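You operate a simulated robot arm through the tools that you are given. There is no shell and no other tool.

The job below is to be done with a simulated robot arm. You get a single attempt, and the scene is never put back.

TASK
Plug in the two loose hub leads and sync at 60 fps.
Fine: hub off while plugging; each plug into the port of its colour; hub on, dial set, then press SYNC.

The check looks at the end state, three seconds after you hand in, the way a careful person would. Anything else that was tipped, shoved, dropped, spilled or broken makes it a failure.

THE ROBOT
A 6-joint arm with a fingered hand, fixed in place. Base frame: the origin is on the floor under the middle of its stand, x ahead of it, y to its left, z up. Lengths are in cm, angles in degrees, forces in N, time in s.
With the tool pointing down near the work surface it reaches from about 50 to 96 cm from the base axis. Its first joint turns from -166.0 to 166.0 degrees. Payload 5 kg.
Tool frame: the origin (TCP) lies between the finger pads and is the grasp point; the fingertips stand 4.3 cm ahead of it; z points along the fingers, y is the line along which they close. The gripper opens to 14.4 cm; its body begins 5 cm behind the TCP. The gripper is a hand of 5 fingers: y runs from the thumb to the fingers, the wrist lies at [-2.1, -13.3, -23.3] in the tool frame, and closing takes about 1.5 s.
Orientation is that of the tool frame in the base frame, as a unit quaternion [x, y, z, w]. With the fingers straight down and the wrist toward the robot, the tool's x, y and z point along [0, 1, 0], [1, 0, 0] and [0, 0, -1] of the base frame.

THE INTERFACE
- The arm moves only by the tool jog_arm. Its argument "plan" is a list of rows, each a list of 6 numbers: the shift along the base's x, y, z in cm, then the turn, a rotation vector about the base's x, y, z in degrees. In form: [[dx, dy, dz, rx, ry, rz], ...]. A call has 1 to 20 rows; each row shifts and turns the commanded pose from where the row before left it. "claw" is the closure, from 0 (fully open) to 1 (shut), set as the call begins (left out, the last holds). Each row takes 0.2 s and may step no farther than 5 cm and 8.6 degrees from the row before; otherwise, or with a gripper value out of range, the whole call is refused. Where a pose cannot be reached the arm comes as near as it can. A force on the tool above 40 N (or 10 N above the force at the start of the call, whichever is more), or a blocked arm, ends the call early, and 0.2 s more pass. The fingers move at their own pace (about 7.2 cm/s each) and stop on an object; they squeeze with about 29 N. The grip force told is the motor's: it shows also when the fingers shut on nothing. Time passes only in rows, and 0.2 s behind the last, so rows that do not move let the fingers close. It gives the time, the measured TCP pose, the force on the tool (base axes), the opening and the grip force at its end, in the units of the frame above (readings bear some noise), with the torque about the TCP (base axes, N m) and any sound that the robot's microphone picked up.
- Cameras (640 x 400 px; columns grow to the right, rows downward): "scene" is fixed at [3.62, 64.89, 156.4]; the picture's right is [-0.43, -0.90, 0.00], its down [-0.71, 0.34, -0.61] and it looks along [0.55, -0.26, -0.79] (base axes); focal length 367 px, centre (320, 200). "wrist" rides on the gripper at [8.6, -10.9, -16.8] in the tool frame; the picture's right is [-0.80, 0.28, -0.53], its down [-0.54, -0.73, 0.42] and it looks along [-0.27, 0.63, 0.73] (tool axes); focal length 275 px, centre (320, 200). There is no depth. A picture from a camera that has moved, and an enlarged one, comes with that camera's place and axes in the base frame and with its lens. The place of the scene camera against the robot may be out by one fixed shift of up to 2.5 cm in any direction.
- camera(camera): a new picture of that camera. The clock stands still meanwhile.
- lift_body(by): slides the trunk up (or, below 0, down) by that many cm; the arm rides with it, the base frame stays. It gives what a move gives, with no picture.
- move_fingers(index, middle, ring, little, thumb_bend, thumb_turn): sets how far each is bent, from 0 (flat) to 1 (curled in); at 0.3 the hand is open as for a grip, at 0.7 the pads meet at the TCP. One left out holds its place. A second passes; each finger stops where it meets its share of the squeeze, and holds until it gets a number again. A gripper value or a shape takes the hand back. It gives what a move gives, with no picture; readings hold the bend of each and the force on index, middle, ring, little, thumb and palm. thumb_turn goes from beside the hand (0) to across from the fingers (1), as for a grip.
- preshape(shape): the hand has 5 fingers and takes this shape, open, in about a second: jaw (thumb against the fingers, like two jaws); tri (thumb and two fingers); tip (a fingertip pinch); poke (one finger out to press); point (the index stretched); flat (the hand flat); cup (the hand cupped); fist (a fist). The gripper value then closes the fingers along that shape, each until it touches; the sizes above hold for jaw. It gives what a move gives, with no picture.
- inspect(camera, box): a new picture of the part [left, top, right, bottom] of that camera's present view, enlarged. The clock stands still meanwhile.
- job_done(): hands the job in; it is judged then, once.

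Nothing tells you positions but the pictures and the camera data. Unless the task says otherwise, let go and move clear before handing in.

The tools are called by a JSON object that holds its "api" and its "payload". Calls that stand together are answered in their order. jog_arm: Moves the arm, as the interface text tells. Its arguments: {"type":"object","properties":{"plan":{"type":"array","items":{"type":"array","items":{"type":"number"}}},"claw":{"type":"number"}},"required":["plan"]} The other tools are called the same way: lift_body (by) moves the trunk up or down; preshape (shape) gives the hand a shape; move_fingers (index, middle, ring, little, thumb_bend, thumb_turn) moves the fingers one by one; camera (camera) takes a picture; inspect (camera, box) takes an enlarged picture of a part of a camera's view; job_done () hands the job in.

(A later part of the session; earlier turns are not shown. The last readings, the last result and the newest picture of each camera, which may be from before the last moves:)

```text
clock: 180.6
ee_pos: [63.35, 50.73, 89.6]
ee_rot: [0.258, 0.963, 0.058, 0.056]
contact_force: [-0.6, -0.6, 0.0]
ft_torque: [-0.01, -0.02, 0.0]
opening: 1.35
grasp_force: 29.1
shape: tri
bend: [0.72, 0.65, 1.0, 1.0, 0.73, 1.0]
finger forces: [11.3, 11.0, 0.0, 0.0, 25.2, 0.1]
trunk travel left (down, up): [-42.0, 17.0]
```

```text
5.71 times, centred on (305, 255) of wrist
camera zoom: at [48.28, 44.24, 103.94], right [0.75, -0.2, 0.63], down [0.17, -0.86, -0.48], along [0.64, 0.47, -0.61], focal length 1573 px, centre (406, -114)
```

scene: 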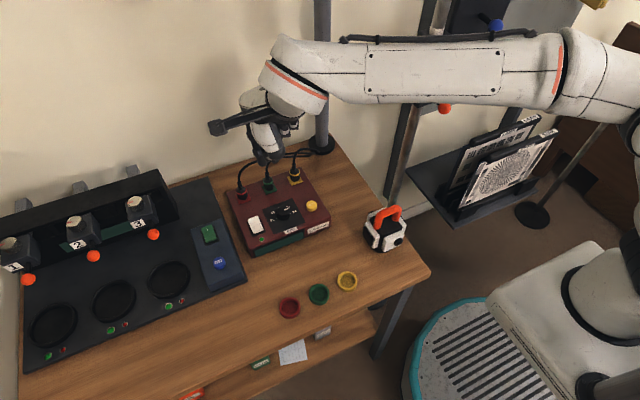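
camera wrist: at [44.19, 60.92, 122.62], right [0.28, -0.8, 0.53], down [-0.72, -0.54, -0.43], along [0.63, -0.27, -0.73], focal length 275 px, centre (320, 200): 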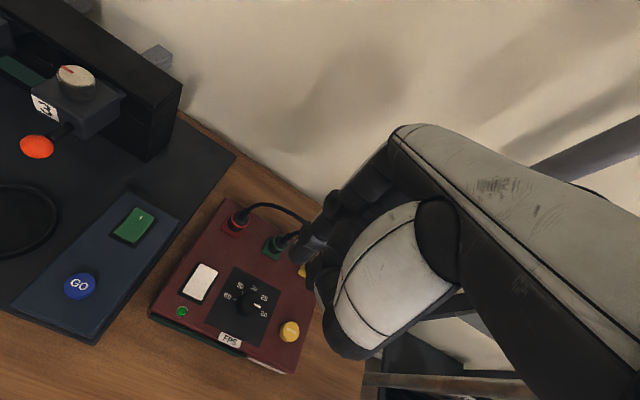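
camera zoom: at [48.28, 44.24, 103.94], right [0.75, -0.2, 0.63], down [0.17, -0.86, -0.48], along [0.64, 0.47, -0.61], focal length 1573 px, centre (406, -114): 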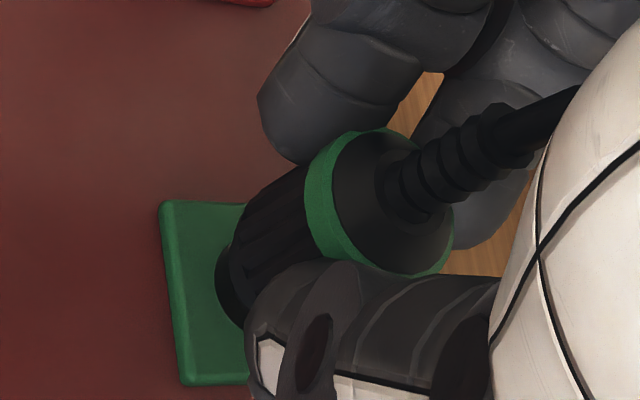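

{"api": "jog_arm", "payload": {"plan": [[0, -0.06, 0, 0, 0, 0], [0, 0, -0.25, 0, 0, 0], [0, 0, -0.1, 0, 0, 0], [0, 0, 0, 0, 0, 0]]}}

{"api": "inspect", "payload": {"camera": "scene", "box": [264, 172, 288, 196]}}

```text
clock: 181.6
ee_pos: [63.42, 50.61, 89.13]
ee_rot: [0.256, 0.963, 0.058, 0.057]
contact_force: [0.5, -0.2, 0.0]
ft_torque: [-0.01, -0.02, 0.01]
opening: 1.38
grasp_force: 28.3
shape: tri
bend: [0.72, 0.65, 1.0, 1.0, 0.73, 1.0]
finger forces: [11.2, 10.9, 0.0, 0.0, 25.1, 0.0]
trunk travel left (down, up): [-42.0, 17.0]
```

```text
16.00 times, centred on (276, 184) of scene
camera zoom: at [3.62, 64.89, 156.4], right [-0.43, -0.9, 0.0], down [-0.71, 0.34, -0.61], along [0.55, -0.26, -0.79], focal length 5873 px, centre (1024, 456)
```

zoom: 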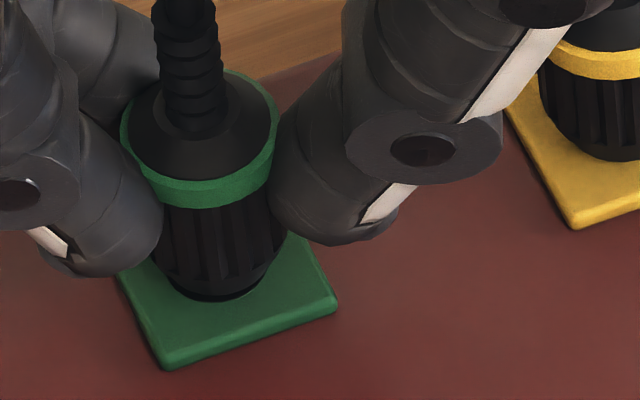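

{"api": "jog_arm", "payload": {"plan": [[0, 0.03, -0.1, 0, 0, 0], [0, 0, 0, 0, 0, 0]]}}

{"api": "jog_arm", "payload": {"plan": [[0, 0, -0.08, 0, 0, 0], [0, 0, 0, 0, 0, 0]]}}

{"api": "jog_arm", "payload": {"plan": [[0, 0, -0.08, 0, 0, 0], [0, 0, 0, 0, 0, 0]]}}

{"api": "inspect", "payload": {"camera": "scene", "box": [264, 172, 288, 196]}}

```text
clock: 182.2
ee_pos: [63.35, 50.46, 89.11]
ee_rot: [0.256, 0.963, 0.057, 0.056]
contact_force: [0.6, -0.1, -0.1]
ft_torque: [0.0, 0.0, -0.02]
opening: 1.37
grasp_force: 29.2
shape: tri
bend: [0.72, 0.65, 1.0, 1.0, 0.73, 1.0]
finger forces: [11.3, 10.9, 0.0, 0.0, 25.2, 0.1]
trunk travel left (down, up): [-42.0, 17.0]
```

```text
clock: 182.8
ee_pos: [63.4, 50.42, 89.14]
ee_rot: [0.257, 0.963, 0.058, 0.056]
contact_force: [-0.7, 0.3, 0.8]
ft_torque: [0.03, 0.02, 0.01]
opening: 1.37
grasp_force: 28.8
shape: tri
bend: [0.72, 0.65, 1.0, 1.0, 0.73, 1.0]
finger forces: [11.4, 10.9, 0.0, 0.0, 25.1, 0.0]
trunk travel left (down, up): [-42.0, 17.0]
```

```text
clock: 183.3
ee_pos: [63.36, 50.58, 88.95]
ee_rot: [0.257, 0.963, 0.058, 0.056]
contact_force: [-0.4, 0.7, 0.2]
ft_torque: [-0.02, 0.0, -0.03]
opening: 1.37
grasp_force: 29.1
shape: tri
bend: [0.72, 0.65, 1.0, 1.0, 0.73, 1.0]
finger forces: [11.4, 11.0, 0.0, 0.1, 25.3, 0.1]
trunk travel left (down, up): [-42.0, 17.0]
```

```text
16.00 times, centred on (276, 184) of scene
camera zoom: at [3.62, 64.89, 156.4], right [-0.43, -0.9, 0.0], down [-0.71, 0.34, -0.61], along [0.55, -0.26, -0.79], focal length 5873 px, centre (1024, 456)
```

zoom: 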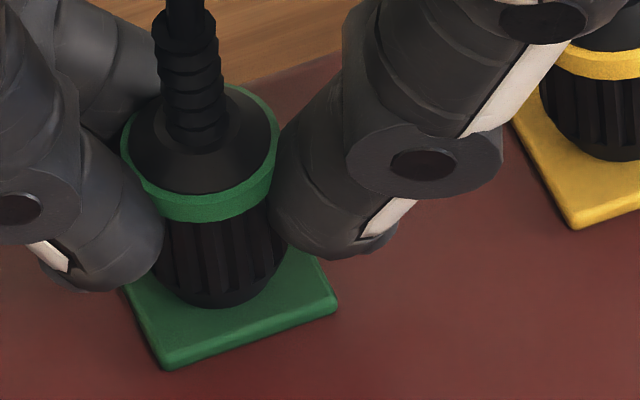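

{"api": "jog_arm", "payload": {"plan": [[0, 0, 0.1, 0, 0, 0], [0.12, 0, 0, 0, 0, 0], [0, 0, -0.1, 0, 0, 0], [0, 0, 0, 0, 0, 0]]}}

{"api": "jog_arm", "payload": {"plan": [[0, 0, -0.08, 0, 0, 0], [0, 0, 0, 0, 0, 0]]}}

{"api": "jog_arm", "payload": {"plan": [[0, 0, -0.08, 0, 0, 0], [0, 0, 0, 0, 0, 0]]}}

{"api": "inspect", "payload": {"camera": "scene", "box": [264, 172, 288, 196]}}

```text
clock: 184.3
ee_pos: [63.59, 50.59, 88.91]
ee_rot: [0.257, 0.963, 0.058, 0.057]
contact_force: [0.1, 0.2, 1.4]
ft_torque: [-0.04, 0.02, 0.02]
opening: 1.37
grasp_force: 28.8
shape: tri
bend: [0.72, 0.65, 1.0, 1.0, 0.73, 1.0]
finger forces: [11.5, 10.9, 0.1, 0.0, 25.7, 0.0]
trunk travel left (down, up): [-42.0, 17.0]
```

```text
clock: 184.9
ee_pos: [63.41, 50.53, 88.86]
ee_rot: [0.258, 0.963, 0.06, 0.057]
contact_force: [-0.6, -0.8, 4.1]
ft_torque: [-0.08, 0.07, -0.02]
opening: 1.38
grasp_force: 29.0
shape: tri
bend: [0.72, 0.65, 1.0, 1.0, 0.74, 1.0]
finger forces: [11.7, 12.0, 0.0, 0.0, 27.3, 0.0]
trunk travel left (down, up): [-42.0, 17.0]
heard: snap
```

```text
clock: 185.6
ee_pos: [63.47, 50.45, 88.86]
ee_rot: [0.258, 0.963, 0.058, 0.057]
contact_force: [1.8, 0.0, 8.0]
ft_torque: [0.0, 0.0, -0.05]
opening: 1.41
grasp_force: 29.5
shape: tri
bend: [0.72, 0.65, 1.0, 1.0, 0.74, 1.0]
finger forces: [12.4, 13.5, 0.1, 0.0, 27.8, 0.0]
trunk travel left (down, up): [-42.0, 17.0]
```

```text
16.00 times, centred on (276, 184) of scene
camera zoom: at [3.62, 64.89, 156.4], right [-0.43, -0.9, 0.0], down [-0.71, 0.34, -0.61], along [0.55, -0.26, -0.79], focal length 5873 px, centre (1024, 456)
```

zoom: 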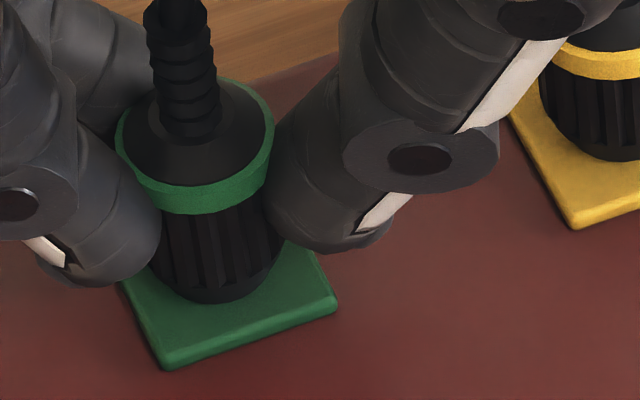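

Green snapped. Press to ~25 N with lateral nulled, then fast release.

{"api": "jog_arm", "payload": {"plan": [[0, 0, -0.1, 0, 0, 0], [0, 0, -0.1, 0, 0, 0], [0, 0, 0, 0, 0, 0]]}}

```text
clock: 186.3
ee_pos: [63.43, 50.53, 88.8]
ee_rot: [0.257, 0.963, 0.06, 0.057]
contact_force: [0.5, 0.1, 20.2]
ft_torque: [0.02, -0.06, -0.04]
opening: 1.42
grasp_force: 28.8
shape: tri
bend: [0.72, 0.65, 1.0, 1.0, 0.74, 1.0]
finger forces: [13.2, 15.2, 0.0, 0.1, 30.8, 0.0]
trunk travel left (down, up): [-42.0, 17.0]
```

{"api": "jog_arm", "payload": {"plan": [[0, 0, -0.1, 0, 0, 0], [0, 0, 0, 0, 0, 0]]}}

```text
clock: 186.9
ee_pos: [63.41, 50.42, 88.7]
ee_rot: [0.257, 0.963, 0.06, 0.057]
contact_force: [0.1, -1.0, 25.6]
ft_torque: [0.04, -0.08, -0.01]
opening: 1.48
grasp_force: 29.0
shape: tri
bend: [0.72, 0.65, 1.0, 1.0, 0.74, 1.0]
finger forces: [14.3, 16.7, 0.0, 0.0, 32.4, 0.0]
trunk travel left (down, up): [-42.0, 17.0]
```

{"api": "jog_arm", "payload": {"plan": [[0, 0, 0, 0, 0, 0], [0, 0, 0, 0, 0, 0], [0, 0, 0.2, 0, 0, 0], [0, 0, 0, 0, 0, 0]], "claw": 0.58}}

{"api": "inspect", "payload": {"camera": "scene", "box": [264, 172, 288, 196]}}

```text
clock: 187.9
ee_pos: [63.44, 50.43, 88.6]
ee_rot: [0.256, 0.964, 0.057, 0.055]
contact_force: [0.4, 1.2, 0.2]
ft_torque: [-0.03, -0.01, 0.01]
opening: 6.04
grasp_force: 0.1
shape: tri
bend: [0.74, 0.48, 0.99, 0.99, 0.72, 1.0]
finger forces: [0.0, 0.0, 0.1, 0.0, 0.0, 0.0]
trunk travel left (down, up): [-42.0, 17.0]
```

```text
16.00 times, centred on (276, 184) of scene
camera zoom: at [3.62, 64.89, 156.4], right [-0.43, -0.9, 0.0], down [-0.71, 0.34, -0.61], along [0.55, -0.26, -0.79], focal length 5873 px, centre (1024, 456)
```

zoom: 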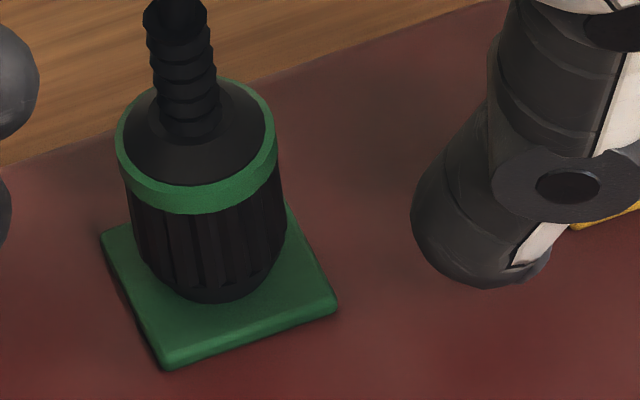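

Released with no un-snap; green sits exactly at the expected seat. Retreat along the tool axis.

{"api": "jog_arm", "payload": {"plan": [[-0.07, -0.04, 0.5, 0, 0, 0], [-0.14, -0.08, 1, 0, 0, 0], [-0.28, -0.16, 2, 0, 0, 0], [-0.42, -0.24, 3, 0, 0, 0], [-0.42, -0.24, 3, 0, 0, 0], [-0.5, 0, 4, 0, 0, 0], [0, 0, 3, 0, 0, 0], [0, 0, 0, 0, 0, 0]]}}

{"api": "inspect", "payload": {"camera": "scene", "box": [230, 130, 330, 220]}}

```text
clock: 189.8
ee_pos: [61.59, 49.83, 105.13]
ee_rot: [0.257, 0.963, 0.058, 0.056]
contact_force: [-0.1, -0.3, -0.4]
ft_torque: [-0.01, -0.02, -0.02]
opening: 6.03
grasp_force: 0.0
shape: tri
bend: [0.74, 0.48, 0.99, 0.99, 0.72, 1.0]
finger forces: [0.0, 0.0, 0.0, 0.0, 0.1, 0.1]
trunk travel left (down, up): [-42.0, 17.0]
```

```text
4.44 times, centred on (280, 175) of scene
camera zoom: at [3.62, 64.89, 156.4], right [-0.43, -0.9, 0.0], down [-0.71, 0.34, -0.61], along [0.55, -0.26, -0.79], focal length 1632 px, centre (498, 311)
```

zoom: 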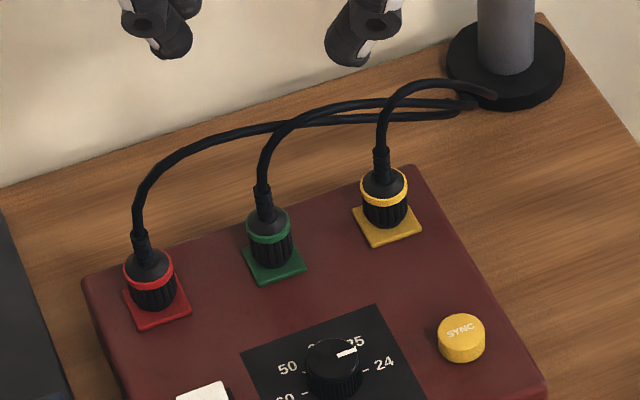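

Both plugs stand in their ports. Now return to the straight-down default orientation, poke shape, and head to the switch.

{"api": "jog_arm", "payload": {"plan": [[-0.7, 0.5, 0, -2.33, 4.02, 0], [-0.7, 0.5, 0, -2.32, 4.03, 0], [-0.6, 0.9, 0, 0, 0, -7.5], [-0.6, 0.9, 0, 0, 0, -7.5], [-0.6, 0.9, 0, 0, 0, -7.5], [-0.6, 0.9, 0, 0, 0, -7.5], [-0.6, 0.9, 0, 0, 0, -7.5], [-0.6, 0.9, 0, 0, 0, -7.5], [-0.6, 0.9, 0, 0, 0, -7.5], [-0.6, 0.9, 0, 0, 0, -7.5], [0, 0, 0, 0, 0, 0]]}}

{"api": "preshape", "payload": {"shape": "poke"}}

```text
clock: 192.2
ee_pos: [55.62, 58.06, 105.05]
ee_rot: [0.707, 0.708, 0.0, 0.0]
contact_force: [0.3, 1.0, 0.0]
ft_torque: [-0.03, 0.04, -0.02]
opening: 5.99
grasp_force: 0.1
shape: tri
bend: [0.74, 0.48, 0.99, 0.99, 0.72, 1.0]
finger forces: [0.1, 0.0, 0.1, 0.0, 0.0, 0.0]
trunk travel left (down, up): [-42.0, 17.0]
```

```text
clock: 193.1
ee_pos: [55.57, 58.04, 105.06]
ee_rot: [0.706, 0.708, 0.001, 0.0]
contact_force: [0.0, -0.3, -0.2]
ft_torque: [-0.02, 0.01, -0.01]
opening: 0.0
grasp_force: 0.1
shape: poke
bend: [0.7, 0.7, 0.99, 0.99, 1.0, 1.0]
finger forces: [0.0, 0.1, 0.0, 0.0, 0.0, 0.0]
trunk travel left (down, up): [-42.0, 17.0]
```

{"api": "jog_arm", "payload": {"plan": [[-0.45, -0.05, -4, 0, 0, 0], [0, 0, -4, 0, 0, 0], [0, 0, -4, 0, 0, 0], [0, 0, -3.5, 0, 0, 0], [0, 0, -0.6, 0, 0, 0], [0, 0, -0.3, 0, 0, 0], [0, 0, -0.25, 0, 0, 0], [0, 0, -0.25, 0, 0, 0], [0, 0, 0, 0, 0, 0]]}}

{"api": "inspect", "payload": {"camera": "wrist", "box": [200, 180, 360, 380]}}

```text
clock: 195.1
ee_pos: [55.08, 57.79, 88.42]
ee_rot: [0.707, 0.707, 0.002, -0.001]
contact_force: [-0.2, -0.4, 1.7]
ft_torque: [0.02, -0.01, 0.0]
opening: 0.02
grasp_force: 0.0
shape: poke
bend: [0.7, 0.7, 0.99, 0.99, 1.0, 1.0]
finger forces: [1.5, 0.1, 0.0, 0.1, 0.0, 0.0]
trunk travel left (down, up): [-42.0, 17.0]
```

```text
2.00 times, centred on (280, 280) of wrist
camera zoom: at [44.08, 66.53, 105.2], right [0.28, -0.8, 0.53], down [-0.72, -0.54, -0.43], along [0.63, -0.26, -0.73], focal length 551 px, centre (400, 40)
```

zoom: 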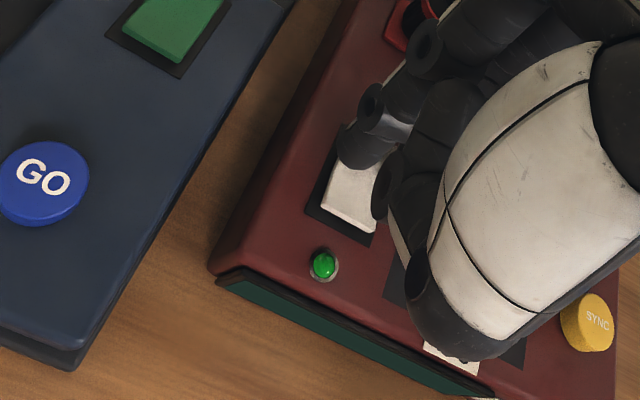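

{"api": "jog_arm", "payload": {"plan": [[0, 0, -0.15, 0, 0, 0], [0, 0, -0.15, 0, 0, 0], [0, 0, 0, 0, 0, 0]]}}

{"api": "inspect", "payload": {"camera": "wrist", "box": [200, 180, 360, 380]}}

```text
clock: 195.8
ee_pos: [54.99, 57.88, 87.97]
ee_rot: [0.707, 0.708, 0.002, 0.0]
contact_force: [-1.3, -0.2, 3.2]
ft_torque: [0.03, 0.04, 0.02]
opening: 0.01
grasp_force: 0.1
shape: poke
bend: [0.7, 0.7, 0.99, 0.99, 1.0, 1.0]
finger forces: [3.4, 0.0, 0.0, 0.0, 0.0, 0.0]
trunk travel left (down, up): [-42.0, 17.0]
```

```text
2.00 times, centred on (280, 280) of wrist
camera zoom: at [44.1, 66.55, 104.9], right [0.28, -0.8, 0.53], down [-0.72, -0.54, -0.43], along [0.63, -0.26, -0.73], focal length 551 px, centre (400, 40)
```

zoom: 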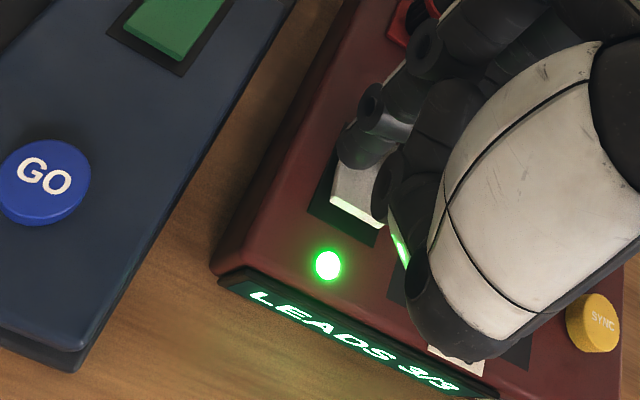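

The hub is on and shows "LEADS 3/3". Retract and prepare for the dial.

{"api": "jog_arm", "payload": {"plan": [[0, 0, 2, 0, 0, 0], [0, 0, 4, 0, 0, 0], [0, 0, 4, 0, 0, 0], [0, 0, 4, 0, 0, 0], [0, -1, 2, 0, 0, 0], [0, 0, 0, 0, 0, 0]]}}

{"api": "inspect", "payload": {"camera": "scene", "box": [225, 160, 335, 265]}}

{"api": "inspect", "payload": {"camera": "wrist", "box": [200, 200, 360, 380]}}

{"api": "inspect", "payload": {"camera": "scene", "box": [264, 195, 304, 235]}}

```text
clock: 197.2
ee_pos: [55.23, 56.85, 103.92]
ee_rot: [0.707, 0.707, 0.0, 0.0]
contact_force: [0.6, -0.8, 0.2]
ft_torque: [-0.02, 0.02, -0.02]
opening: 0.0
grasp_force: 0.1
shape: poke
bend: [0.7, 0.7, 0.99, 0.99, 1.0, 1.0]
finger forces: [0.1, 0.0, 0.0, 0.0, 0.0, 0.1]
trunk travel left (down, up): [-42.0, 17.0]
```

```text
3.81 times, centred on (280, 212) of scene
camera zoom: at [3.62, 64.89, 156.4], right [-0.43, -0.9, 0.0], down [-0.71, 0.34, -0.61], along [0.55, -0.26, -0.79], focal length 1398 px, centre (472, 152)
```

zoom: 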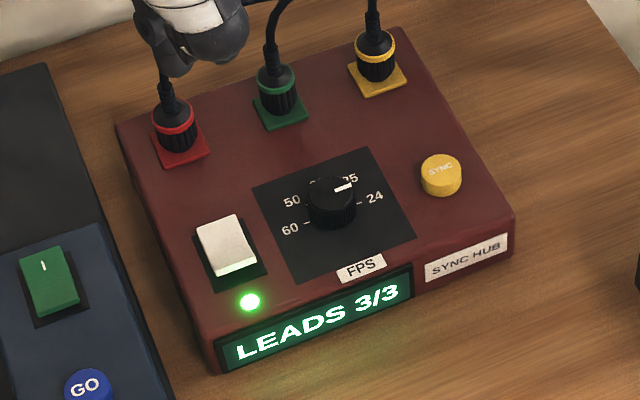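

```text
2.22 times, centred on (280, 290) of wrist
camera zoom: at [44.21, 65.52, 120.77], right [0.29, -0.8, 0.53], down [-0.72, -0.54, -0.42], along [0.63, -0.26, -0.73], focal length 612 px, centre (409, 0)
```

zoom: 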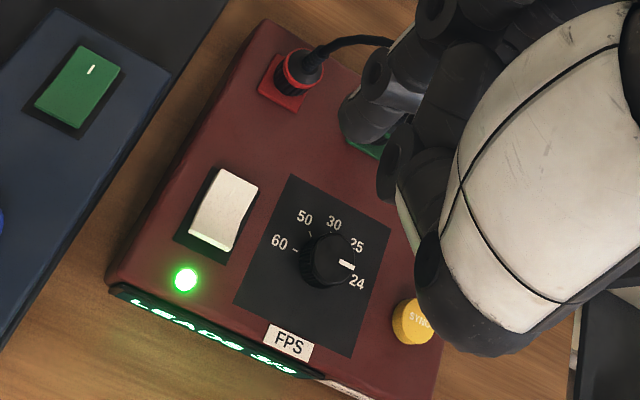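

```text
10.00 times, centred on (284, 215) of scene
camera zoom: at [3.62, 64.89, 156.4], right [-0.43, -0.9, 0.0], down [-0.71, 0.34, -0.61], along [0.55, -0.26, -0.79], focal length 3671 px, centre (680, 50)
```

zoom: 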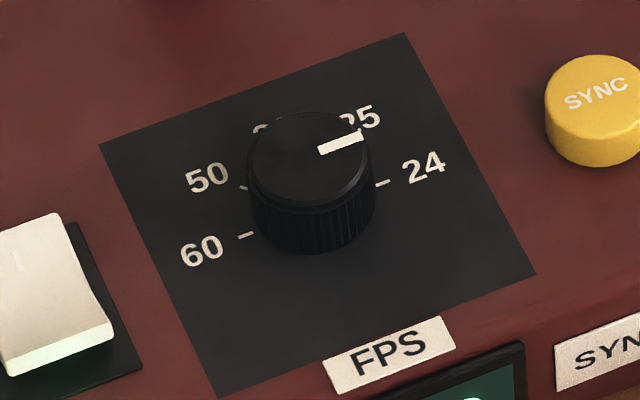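

All three leads registered. The dial pointer is at 24 (pointing −y); 60 is at +y, so the knob must turn +180° (CCW from above) via 30. I'll grip the knob with the tri shape centred on its axis and turn in two strokes.

{"api": "preshape", "payload": {"shape": "tri"}}

{"api": "jog_arm", "payload": {"plan": [[-0.3, -2.8, 0, 0, 0, 0], [-0.3, -2.9, -1, 0, 0, 0], [0, 0, -4, 0, 0, 0], [0, 0, -4, 0, 0, 0], [0, 0, 0, 0, 0, 0]], "claw": 0.62}}

{"api": "inspect", "payload": {"camera": "wrist", "box": [230, 160, 400, 350]}}

{"api": "inspect", "payload": {"camera": "scene", "box": [230, 150, 330, 250]}}

```text
clock: 198.2
ee_pos: [55.16, 56.98, 103.9]
ee_rot: [0.706, 0.708, 0.001, -0.001]
contact_force: [0.4, -0.3, -0.4]
ft_torque: [-0.03, -0.01, -0.03]
opening: 14.39
grasp_force: 0.1
shape: tri
bend: [0.3, 0.3, 0.99, 0.99, 0.3, 0.98]
finger forces: [0.1, 0.1, 0.1, 0.0, 0.0, 0.0]
trunk travel left (down, up): [-42.0, 17.0]
```

```text
clock: 199.3
ee_pos: [54.5, 51.18, 94.87]
ee_rot: [0.706, 0.708, 0.002, 0.0]
contact_force: [0.0, -0.2, -0.2]
ft_torque: [-0.02, 0.03, 0.05]
opening: 5.52
grasp_force: 0.1
shape: tri
bend: [0.74, 0.5, 0.99, 0.99, 0.73, 1.0]
finger forces: [0.0, 0.1, 0.0, 0.0, 0.0, 0.1]
trunk travel left (down, up): [-42.0, 17.0]
```

```text
2.11 times, centred on (315, 255) of wrist
camera zoom: at [43.56, 59.83, 111.79], right [0.29, -0.8, 0.53], down [-0.72, -0.54, -0.43], along [0.63, -0.26, -0.73], focal length 580 px, centre (330, 84)
```

zoom: 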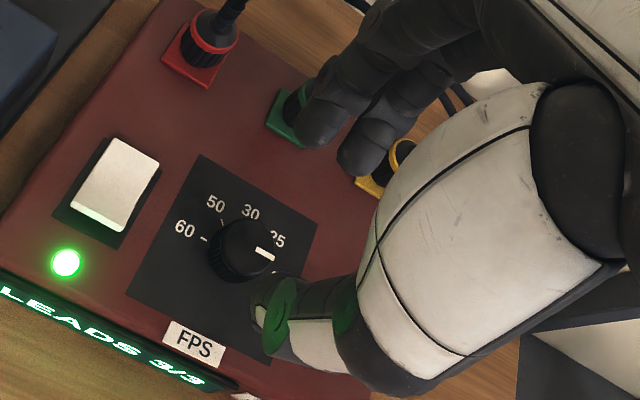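

```text
4.00 times, centred on (280, 200) of scene
camera zoom: at [3.62, 64.89, 156.4], right [-0.43, -0.9, 0.0], down [-0.71, 0.34, -0.61], along [0.55, -0.26, -0.79], focal length 1468 px, centre (480, 200)
```

zoom: 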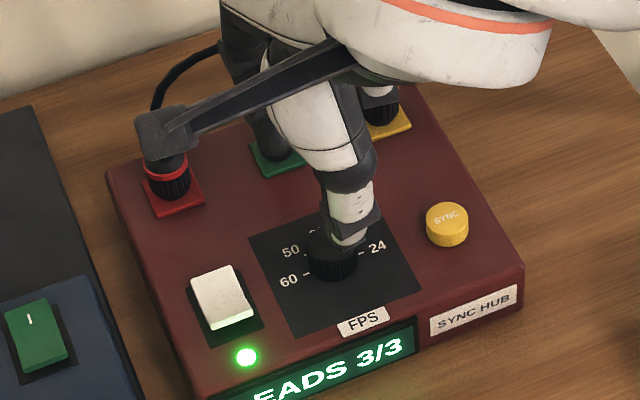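

Knob axis ≈(54.45, 51.1); the hand is centred on it. Descend around the knob.

{"api": "jog_arm", "payload": {"plan": [[0, -0.05, -3, 0, 0, 0], [0, 0, -2, 0, 0, 0], [0, 0, -1.2, 0, 0, 0], [0, 0, 0, 0, 0, 0]]}}

{"api": "inspect", "payload": {"camera": "wrist", "box": [250, 180, 370, 320]}}

{"api": "inspect", "payload": {"camera": "scene", "box": [250, 180, 320, 240]}}

```text
clock: 200.3
ee_pos: [54.49, 51.15, 88.62]
ee_rot: [0.706, 0.708, 0.001, 0.0]
contact_force: [-1.2, 0.1, 0.2]
ft_torque: [-0.03, 0.0, 0.03]
opening: 5.53
grasp_force: 0.0
shape: tri
bend: [0.74, 0.5, 0.99, 0.99, 0.73, 1.0]
finger forces: [0.0, 0.0, 0.0, 0.0, 0.0, 0.1]
trunk travel left (down, up): [-42.0, 17.0]
```

```text
2.86 times, centred on (310, 250) of wrist
camera zoom: at [43.55, 59.7, 105.59], right [0.28, -0.8, 0.53], down [-0.72, -0.54, -0.43], along [0.63, -0.26, -0.73], focal length 786 px, centre (349, 57)
```

zoom: 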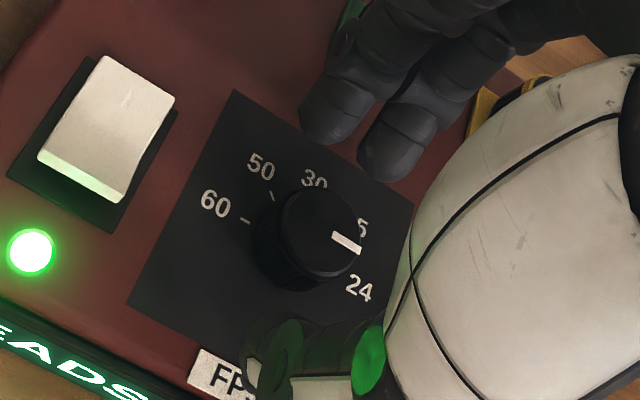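

```text
6.67 times, centred on (285, 210) of scene
camera zoom: at [3.62, 64.89, 156.4], right [-0.43, -0.9, 0.0], down [-0.71, 0.34, -0.61], along [0.55, -0.26, -0.79], focal length 2447 px, centre (553, 133)
```

zoom: 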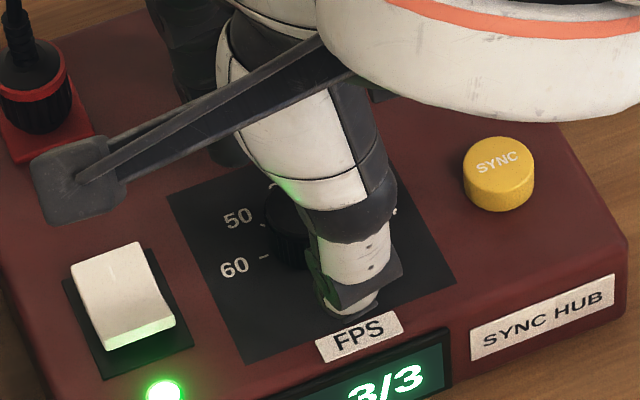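

{"api": "jog_arm", "payload": {"plan": [[0, 0, -0.15, 0, 0, 0], [0, 0, 0, 0, 0, 0], [0, 0, 0, 0, 0, 0]], "claw": 0.8}}

{"api": "jog_arm", "payload": {"plan": [[0, 0, 0, 0, 0, 0], [0, 0, 0, 0, 0, 0]], "claw": 0.83}}

{"api": "inspect", "payload": {"camera": "wrist", "box": [250, 180, 370, 320]}}

```text
clock: 201.2
ee_pos: [54.55, 51.17, 88.45]
ee_rot: [0.706, 0.708, 0.001, 0.0]
contact_force: [0.3, 1.1, 0.3]
ft_torque: [-0.01, -0.01, 0.0]
opening: 2.91
grasp_force: 0.0
shape: tri
bend: [0.73, 0.59, 0.99, 0.99, 0.74, 1.0]
finger forces: [0.0, 0.0, 0.0, 0.0, 0.1, 0.0]
trunk travel left (down, up): [-42.0, 17.0]
```

```text
clock: 201.8
ee_pos: [54.4, 51.03, 88.54]
ee_rot: [0.707, 0.707, 0.001, 0.0]
contact_force: [0.8, 0.5, 1.1]
ft_torque: [0.01, -0.04, -0.01]
opening: 2.54
grasp_force: 0.1
shape: tri
bend: [0.73, 0.6, 0.99, 0.99, 0.74, 1.0]
finger forces: [0.2, 1.0, 0.0, 0.1, 0.2, 0.0]
trunk travel left (down, up): [-42.0, 17.0]
```

```text
2.86 times, centred on (310, 250) of wrist
camera zoom: at [43.55, 59.73, 105.44], right [0.28, -0.8, 0.53], down [-0.72, -0.54, -0.43], along [0.63, -0.26, -0.73], focal length 786 px, centre (349, 57)
```

zoom: 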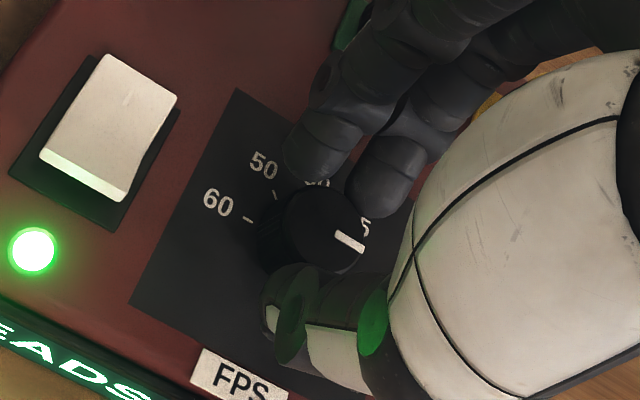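

{"api": "jog_arm", "payload": {"plan": [[0, 0, 0, 0, 0, 0], [0, 0, 0, 0, 0, 0]], "claw": 0.85}}

{"api": "jog_arm", "payload": {"plan": [[0, 0, 0, 0, 0, 0], [0, 0, 0, 0, 0, 0]], "claw": 0.88}}

```text
clock: 202.3
ee_pos: [54.45, 51.19, 88.59]
ee_rot: [0.707, 0.707, 0.001, 0.001]
contact_force: [0.5, 1.0, -0.2]
ft_torque: [0.03, 0.02, 0.01]
opening: 2.08
grasp_force: 28.8
shape: tri
bend: [0.73, 0.61, 1.0, 1.0, 0.74, 1.0]
finger forces: [10.4, 11.9, 0.0, 0.1, 23.8, 0.0]
trunk travel left (down, up): [-42.0, 17.0]
```

```text
clock: 202.9
ee_pos: [54.47, 51.19, 88.56]
ee_rot: [0.707, 0.708, 0.002, 0.0]
contact_force: [-2.1, 0.6, 2.7]
ft_torque: [0.04, 0.09, 0.03]
opening: 2.04
grasp_force: 28.8
shape: tri
bend: [0.73, 0.61, 1.0, 1.0, 0.74, 1.0]
finger forces: [11.0, 12.5, 0.0, 0.0, 24.4, 0.0]
trunk travel left (down, up): [-42.0, 17.0]
```

Knob is gripped evenly with small net force. Rotate +24° and check.

{"api": "jog_arm", "payload": {"plan": [[0, 0, 0, 0, 0, 8], [0, 0, 0, 0, 0, 8], [0, 0, 0, 0, 0, 8], [0, 0, 0, 0, 0, 0]]}}

{"api": "inspect", "payload": {"camera": "wrist", "box": [250, 180, 370, 320]}}

{"api": "inspect", "payload": {"camera": "scene", "box": [225, 160, 335, 265]}}

```text
clock: 203.9
ee_pos: [54.4, 51.11, 88.61]
ee_rot: [0.543, 0.84, 0.002, 0.0]
contact_force: [-2.0, -5.2, 2.4]
ft_torque: [-0.2, 0.08, 0.0]
opening: 2.04
grasp_force: 28.9
shape: tri
bend: [0.73, 0.61, 1.0, 1.0, 0.74, 1.0]
finger forces: [9.8, 14.2, 0.0, 0.0, 25.6, 0.0]
trunk travel left (down, up): [-42.0, 17.0]
```

```text
2.86 times, centred on (310, 250) of wrist
camera zoom: at [40.93, 54.55, 105.47], right [0.59, -0.61, 0.53], down [-0.44, -0.79, -0.42], along [0.68, 0.01, -0.73], focal length 786 px, centre (349, 57)
```

zoom: 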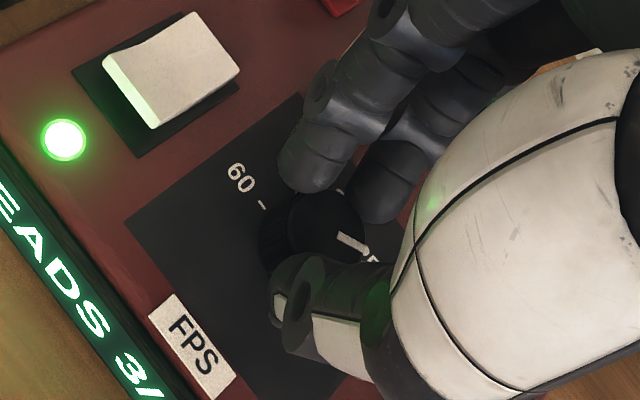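

```text
3.81 times, centred on (280, 212) of scene
camera zoom: at [3.62, 64.89, 156.4], right [-0.43, -0.9, 0.0], down [-0.71, 0.34, -0.61], along [0.55, -0.26, -0.79], focal length 1398 px, centre (472, 152)
```

zoom: 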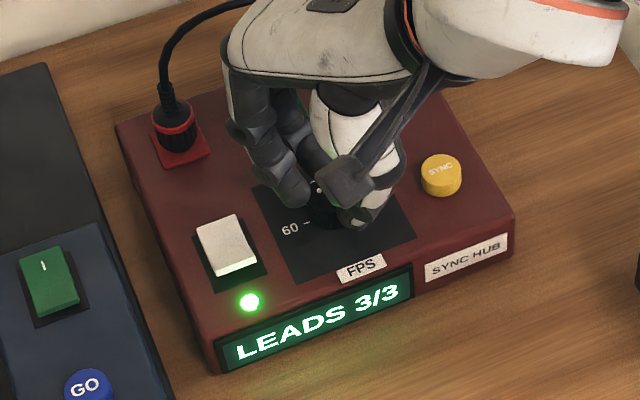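

The knob turns with the hand. Continue, with a small correction for the lateral force.

{"api": "jog_arm", "payload": {"plan": [[-0.02, -0.05, 0, 0, 0, 8], [-0.02, -0.05, 0, 0, 0, 8], [0, 0, 0, 0, 0, 8], [0, 0, 0, 0, 0, 8], [0, 0, 0, 0, 0, 0]]}}

{"api": "inspect", "payload": {"camera": "wrist", "box": [250, 180, 370, 320]}}

```text
clock: 205.2
ee_pos: [54.37, 50.93, 88.7]
ee_rot: [0.291, 0.957, 0.001, -0.001]
contact_force: [-3.1, -7.5, 4.6]
ft_torque: [-0.39, 0.13, -0.04]
opening: 2.01
grasp_force: 28.8
shape: tri
bend: [0.73, 0.61, 1.0, 1.0, 0.74, 1.0]
finger forces: [9.6, 12.8, 0.1, 0.0, 29.2, 0.0]
trunk travel left (down, up): [-42.0, 17.0]
```

```text
2.86 times, centred on (310, 250) of wrist
camera zoom: at [41.19, 46.8, 105.5], right [0.82, -0.21, 0.53], down [0.05, -0.9, -0.43], along [0.57, 0.37, -0.73], focal length 786 px, centre (349, 57)
```

zoom: 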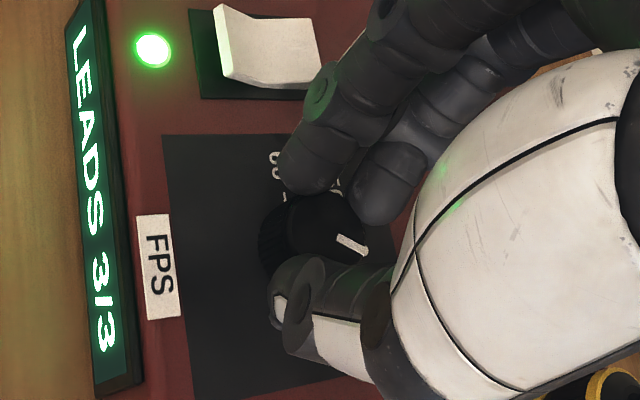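

{"api": "jog_arm", "payload": {"plan": [[-0.05, -0.13, 0.05, 0, 0, 0], [0, 0, 0, 0, 0, 0]]}}

{"api": "inspect", "payload": {"camera": "scene", "box": [225, 160, 335, 265]}}

```text
clock: 205.8
ee_pos: [54.35, 51.02, 88.61]
ee_rot: [0.291, 0.957, 0.001, -0.001]
contact_force: [0.3, -1.5, 1.2]
ft_torque: [-0.04, -0.03, -0.02]
opening: 2.01
grasp_force: 29.2
shape: tri
bend: [0.73, 0.61, 1.0, 1.0, 0.74, 1.0]
finger forces: [11.3, 14.7, 0.0, 0.0, 24.0, 0.0]
trunk travel left (down, up): [-42.0, 17.0]
```

```text
3.81 times, centred on (280, 212) of scene
camera zoom: at [3.62, 64.89, 156.4], right [-0.43, -0.9, 0.0], down [-0.71, 0.34, -0.61], along [0.55, -0.26, -0.79], focal length 1398 px, centre (472, 152)
```

zoom: 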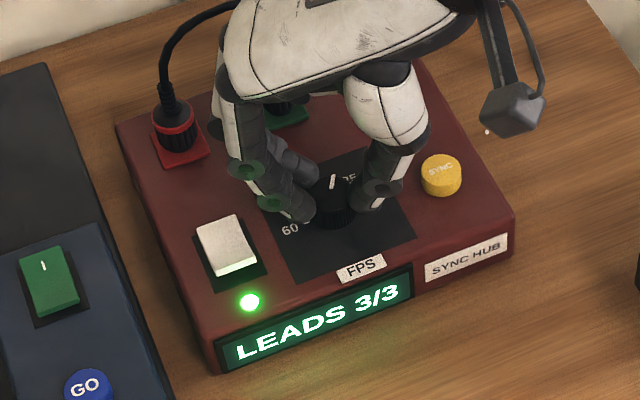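

Hub hasn't moved and the pointer follows. Continue another 40° with the compensating shift.

{"api": "jog_arm", "payload": {"plan": [[0.016, -0.032, 0, 0, 0, 8], [0.016, -0.032, 0, 0, 0, 8], [0.016, -0.032, 0, 0, 0, 8], [0.016, -0.032, 0, 0, 0, 8], [0.016, -0.032, 0, 0, 0, 8], [0, 0, 0, 0, 0, 0]]}}

{"api": "inspect", "payload": {"camera": "scene", "box": [225, 160, 335, 265]}}

{"api": "inspect", "payload": {"camera": "wrist", "box": [250, 180, 370, 320]}}

```text
clock: 207.2
ee_pos: [54.46, 50.71, 88.69]
ee_rot: [-0.054, 0.999, 0.0, -0.002]
contact_force: [2.9, -1.1, 2.6]
ft_torque: [-0.08, -0.09, -0.02]
opening: 2.02
grasp_force: 28.9
shape: tri
bend: [0.73, 0.61, 1.0, 1.0, 0.74, 1.0]
finger forces: [10.2, 14.6, 0.1, 0.0, 23.3, 0.1]
trunk travel left (down, up): [-42.0, 17.0]
```

```text
3.81 times, centred on (280, 212) of scene
camera zoom: at [3.62, 64.89, 156.4], right [-0.43, -0.9, 0.0], down [-0.71, 0.34, -0.61], along [0.55, -0.26, -0.79], focal length 1398 px, centre (472, 152)
```

zoom: 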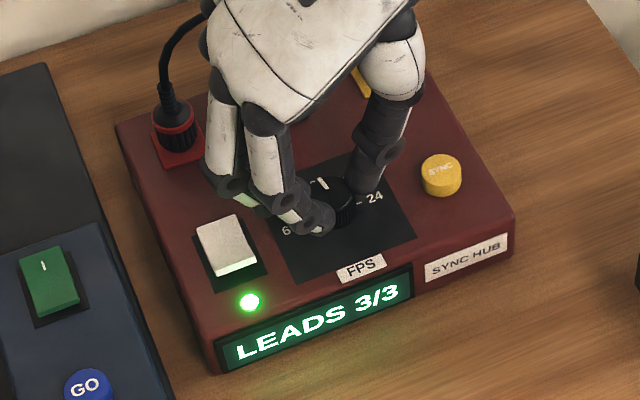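

```text
2.86 times, centred on (310, 250) of wrist
camera zoom: at [47.06, 39.08, 105.54], right [0.76, 0.37, 0.53], down [0.62, -0.66, -0.43], along [0.2, 0.65, -0.73], focal length 786 px, centre (349, 57)
```

zoom: 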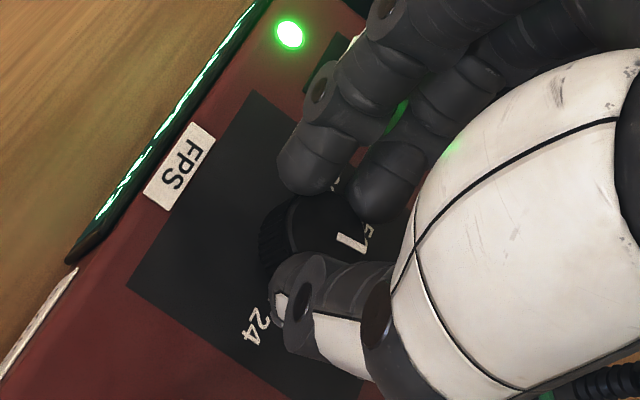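

Pointer now near +10° (past 30). Continue another 24°.

{"api": "jog_arm", "payload": {"plan": [[0.031, -0.019, 0, 0, 0, 8], [0.031, -0.019, 0, 0, 0, 8], [0.031, -0.019, 0, 0, 0, 8], [0, 0, 0, 0, 0, 0]]}}

{"api": "inspect", "payload": {"camera": "scene", "box": [225, 160, 335, 265]}}

```text
clock: 208.2
ee_pos: [54.55, 50.7, 88.61]
ee_rot: [-0.26, 0.966, 0.0, -0.001]
contact_force: [6.0, -3.9, 4.7]
ft_torque: [-0.18, -0.21, -0.01]
opening: 1.96
grasp_force: 29.3
shape: tri
bend: [0.73, 0.61, 1.0, 1.0, 0.74, 1.0]
finger forces: [9.1, 12.9, 0.0, 0.0, 25.7, 0.1]
trunk travel left (down, up): [-42.0, 17.0]
```

```text
3.81 times, centred on (280, 212) of scene
camera zoom: at [3.62, 64.89, 156.4], right [-0.43, -0.9, 0.0], down [-0.71, 0.34, -0.61], along [0.55, -0.26, -0.79], focal length 1398 px, centre (472, 152)
```

zoom: 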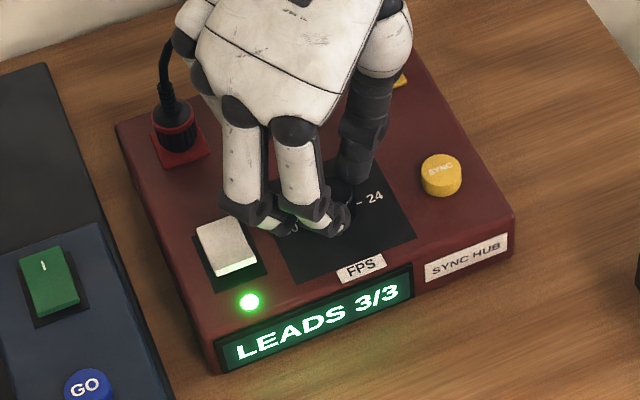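

Null the side load, then release slightly (small opening to stay clear of the rocker) and lift off.

{"api": "jog_arm", "payload": {"plan": [[0.1, -0.07, 0.06, 0, 0, 0], [0, 0, 0, 0, 0, 0]]}}

{"api": "jog_arm", "payload": {"plan": [[0, 0, 0, 0, 0, 0], [0, 0, 0, 0, 0, 0], [0, 0, 0, 0, 0, 0]], "claw": 0.75}}

{"api": "jog_arm", "payload": {"plan": [[0, 0, 1, 0, 0, 0], [0, 0, 2, 0, 0, 0], [0, 0, 3, 0, 0, 0], [0, 0, 0, 0, 0, 0]]}}

{"api": "inspect", "payload": {"camera": "scene", "box": [225, 160, 335, 265]}}

{"api": "inspect", "payload": {"camera": "wrist", "box": [200, 200, 360, 380]}}

```text
clock: 208.8
ee_pos: [54.53, 50.67, 88.69]
ee_rot: [-0.26, 0.966, 0.001, -0.002]
contact_force: [1.6, -3.5, 0.0]
ft_torque: [-0.17, -0.1, -0.03]
opening: 1.99
grasp_force: 29.3
shape: tri
bend: [0.73, 0.61, 1.0, 1.0, 0.74, 1.0]
finger forces: [9.7, 12.1, 0.1, 0.1, 22.3, 0.0]
trunk travel left (down, up): [-42.0, 17.0]
```

```text
clock: 209.6
ee_pos: [54.63, 50.8, 88.69]
ee_rot: [-0.259, 0.966, 0.0, -0.002]
contact_force: [0.4, -0.1, -0.6]
ft_torque: [-0.02, -0.03, 0.02]
opening: 3.59
grasp_force: 0.0
shape: tri
bend: [0.74, 0.56, 0.99, 0.99, 0.74, 1.0]
finger forces: [0.1, 0.1, 0.0, 0.1, 0.1, 0.0]
trunk travel left (down, up): [-42.0, 17.0]
```

```text
clock: 210.6
ee_pos: [54.61, 50.84, 94.75]
ee_rot: [-0.26, 0.966, 0.0, -0.001]
contact_force: [0.0, -0.4, 0.7]
ft_torque: [0.0, 0.0, -0.02]
opening: 3.61
grasp_force: 0.2
shape: tri
bend: [0.74, 0.56, 0.99, 0.99, 0.74, 1.0]
finger forces: [0.0, 0.0, 0.0, 0.0, 0.0, 0.1]
trunk travel left (down, up): [-42.0, 17.0]
```

```text
3.81 times, centred on (280, 212) of scene
camera zoom: at [3.62, 64.89, 156.4], right [-0.43, -0.9, 0.0], down [-0.71, 0.34, -0.61], along [0.55, -0.26, -0.79], focal length 1398 px, centre (472, 152)
```

zoom: 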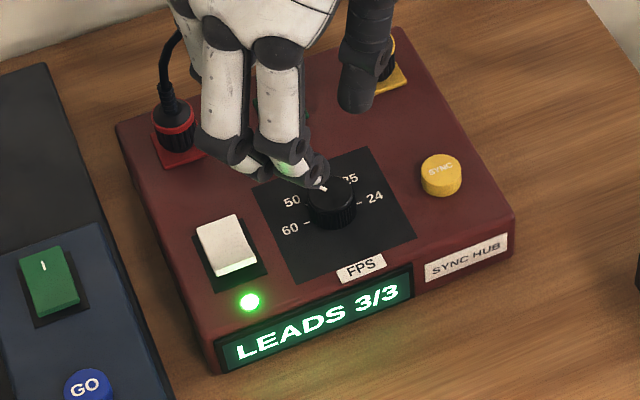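

```text
2.22 times, centred on (280, 290) of wrist
camera zoom: at [52.64, 37.13, 111.66], right [0.55, 0.65, 0.53], down [0.83, -0.36, -0.43], along [-0.09, 0.68, -0.73], focal length 612 px, centre (409, 0)
```

zoom: 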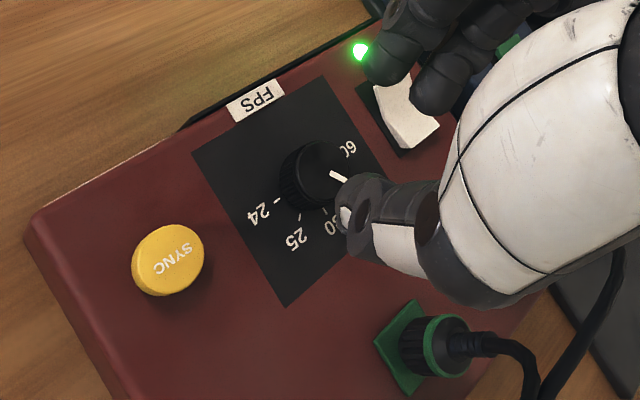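

Pointer is now at 50 (~+43°). Rotate the hand back, regrasp at yaw 60, and turn the remaining ~45°.

{"api": "jog_arm", "payload": {"plan": [[-0.2, 0.1, 0.5, 0, 0, -7.5], [0, 0, 0, 0, 0, -7.5], [0, 0, 0, 0, 0, -7.5], [0, 0, 0, 0, 0, -7.5], [0, 0, 0, 0, 0, -7.5], [0, 0, 0, 0, 0, -7.5], [0, 0, 0, 0, 0, -7.5], [0, 0, 0, 0, 0, -7.5], [0, 0, 0, 0, 0, 0]], "claw": 0.65}}

{"api": "inspect", "payload": {"camera": "scene", "box": [240, 170, 320, 250]}}

{"api": "inspect", "payload": {"camera": "wrist", "box": [230, 180, 370, 340]}}

```text
clock: 212.6
ee_pos: [54.51, 50.77, 95.23]
ee_rot: [0.257, 0.966, 0.001, 0.0]
contact_force: [-0.2, 0.5, 0.7]
ft_torque: [-0.04, -0.05, -0.01]
opening: 5.01
grasp_force: 0.0
shape: tri
bend: [0.74, 0.51, 0.99, 0.99, 0.73, 1.0]
finger forces: [0.0, 0.0, 0.0, 0.0, 0.0, 0.1]
trunk travel left (down, up): [-42.0, 17.0]
```

```text
5.00 times, centred on (280, 210) of scene
camera zoom: at [3.62, 64.89, 156.4], right [-0.43, -0.9, 0.0], down [-0.71, 0.34, -0.61], along [0.55, -0.26, -0.79], focal length 1835 px, centre (520, 150)
```

zoom: 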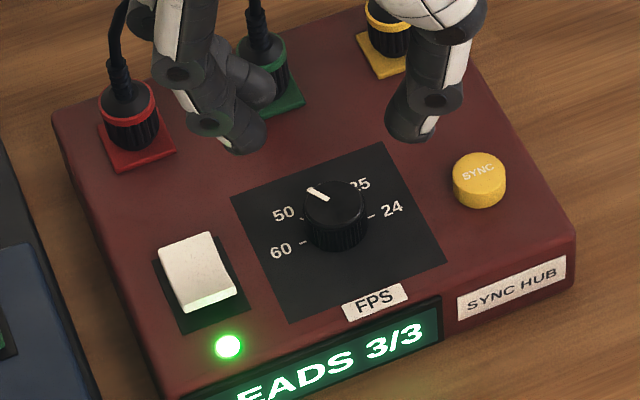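

```text
2.50 times, centred on (300, 260) of wrist
camera zoom: at [41.55, 45.69, 112.12], right [0.83, -0.15, 0.53], down [0.11, -0.9, -0.43], along [0.54, 0.41, -0.73], focal length 688 px, centre (370, 50)
```

zoom: 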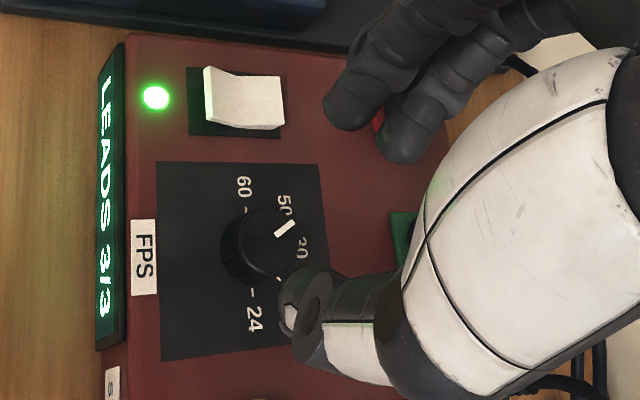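

{"api": "jog_arm", "payload": {"plan": [[-0.1, 0.1, -3, 0, 0, 0], [0, 0, -2.2, 0, 0, 0], [0, 0, -1.5, 0, 0, 0], [0, 0, 0, 0, 0, 0]]}}

{"api": "jog_arm", "payload": {"plan": [[0, 0, 0, 0, 0, 0], [0, 0, 0, 0, 0, 0]], "claw": 0.8}}

{"api": "jog_arm", "payload": {"plan": [[0, 0, 0, 0, 0, 0], [0, 0, 0, 0, 0, 0]], "claw": 0.83}}

{"api": "inspect", "payload": {"camera": "scene", "box": [240, 170, 320, 250]}}

{"api": "inspect", "payload": {"camera": "wrist", "box": [250, 180, 370, 320]}}

```text
clock: 213.6
ee_pos: [54.33, 50.97, 88.36]
ee_rot: [0.258, 0.966, 0.002, -0.001]
contact_force: [-0.1, 0.5, 0.0]
ft_torque: [-0.02, 0.0, -0.01]
opening: 4.99
grasp_force: 0.1
shape: tri
bend: [0.74, 0.51, 0.99, 0.99, 0.73, 1.0]
finger forces: [0.1, 0.0, 0.0, 0.0, 0.0, 0.0]
trunk travel left (down, up): [-42.0, 17.0]
```

```text
clock: 214.2
ee_pos: [54.44, 50.93, 88.39]
ee_rot: [0.257, 0.966, 0.002, -0.001]
contact_force: [0.4, 1.0, 0.6]
ft_torque: [0.04, -0.02, -0.03]
opening: 2.94
grasp_force: 0.0
shape: tri
bend: [0.73, 0.58, 0.99, 0.99, 0.74, 1.0]
finger forces: [0.1, 0.3, 0.0, 0.1, 0.1, 0.0]
trunk travel left (down, up): [-42.0, 17.0]
```

```text
clock: 214.8
ee_pos: [54.33, 50.97, 88.36]
ee_rot: [0.257, 0.966, 0.0, -0.001]
contact_force: [0.9, 1.7, 0.3]
ft_torque: [0.06, -0.06, 0.06]
opening: 2.49
grasp_force: 0.1
shape: tri
bend: [0.73, 0.59, 0.99, 0.99, 0.74, 1.0]
finger forces: [0.0, 1.6, 0.0, 0.1, 0.0, 0.1]
trunk travel left (down, up): [-42.0, 17.0]
```

```text
5.00 times, centred on (280, 210) of scene
camera zoom: at [3.62, 64.89, 156.4], right [-0.43, -0.9, 0.0], down [-0.71, 0.34, -0.61], along [0.55, -0.26, -0.79], focal length 1835 px, centre (520, 150)
```

zoom: 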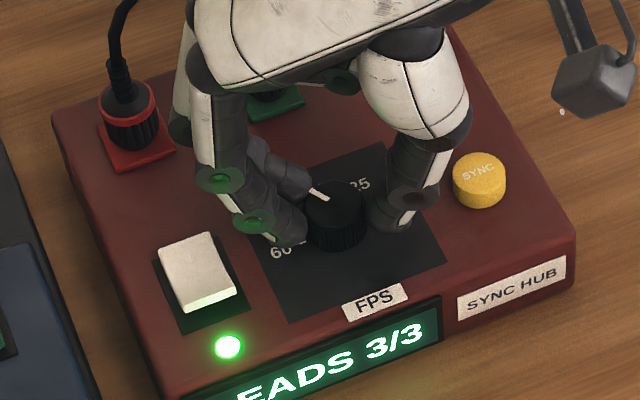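

```text
2.86 times, centred on (310, 250) of wrist
camera zoom: at [41.46, 45.8, 105.29], right [0.83, -0.15, 0.53], down [0.11, -0.9, -0.43], along [0.54, 0.41, -0.73], focal length 786 px, centre (349, 57)
```

zoom: 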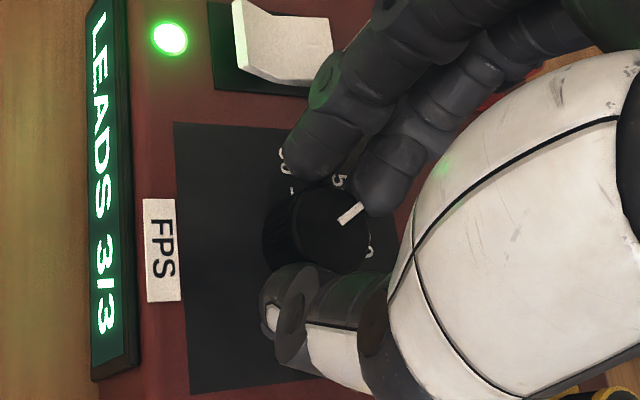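

{"api": "jog_arm", "payload": {"plan": [[0.02, 0.03, 0, 0, 0, 0], [0, 0, 0, 0, 0, 0]], "claw": 0.85}}

{"api": "jog_arm", "payload": {"plan": [[0, 0, 0, 0, 0, 0], [0, 0, 0, 0, 0, 0]], "claw": 0.88}}

```text
clock: 215.3
ee_pos: [54.41, 50.82, 88.4]
ee_rot: [0.258, 0.966, 0.0, -0.001]
contact_force: [0.0, -1.0, -2.0]
ft_torque: [-0.01, 0.03, 0.05]
opening: 2.1
grasp_force: 29.5
shape: tri
bend: [0.73, 0.6, 1.0, 1.0, 0.74, 1.0]
finger forces: [9.9, 13.0, 0.1, 0.1, 25.0, 0.1]
trunk travel left (down, up): [-42.0, 17.0]
```

```text
clock: 215.9
ee_pos: [54.29, 50.94, 88.45]
ee_rot: [0.259, 0.966, 0.0, -0.002]
contact_force: [-2.1, -2.2, -2.8]
ft_torque: [-0.06, 0.1, 0.01]
opening: 2.04
grasp_force: 29.1
shape: tri
bend: [0.73, 0.6, 1.0, 1.0, 0.74, 1.0]
finger forces: [10.7, 13.3, 0.1, 0.1, 25.4, 0.0]
trunk travel left (down, up): [-42.0, 17.0]
```

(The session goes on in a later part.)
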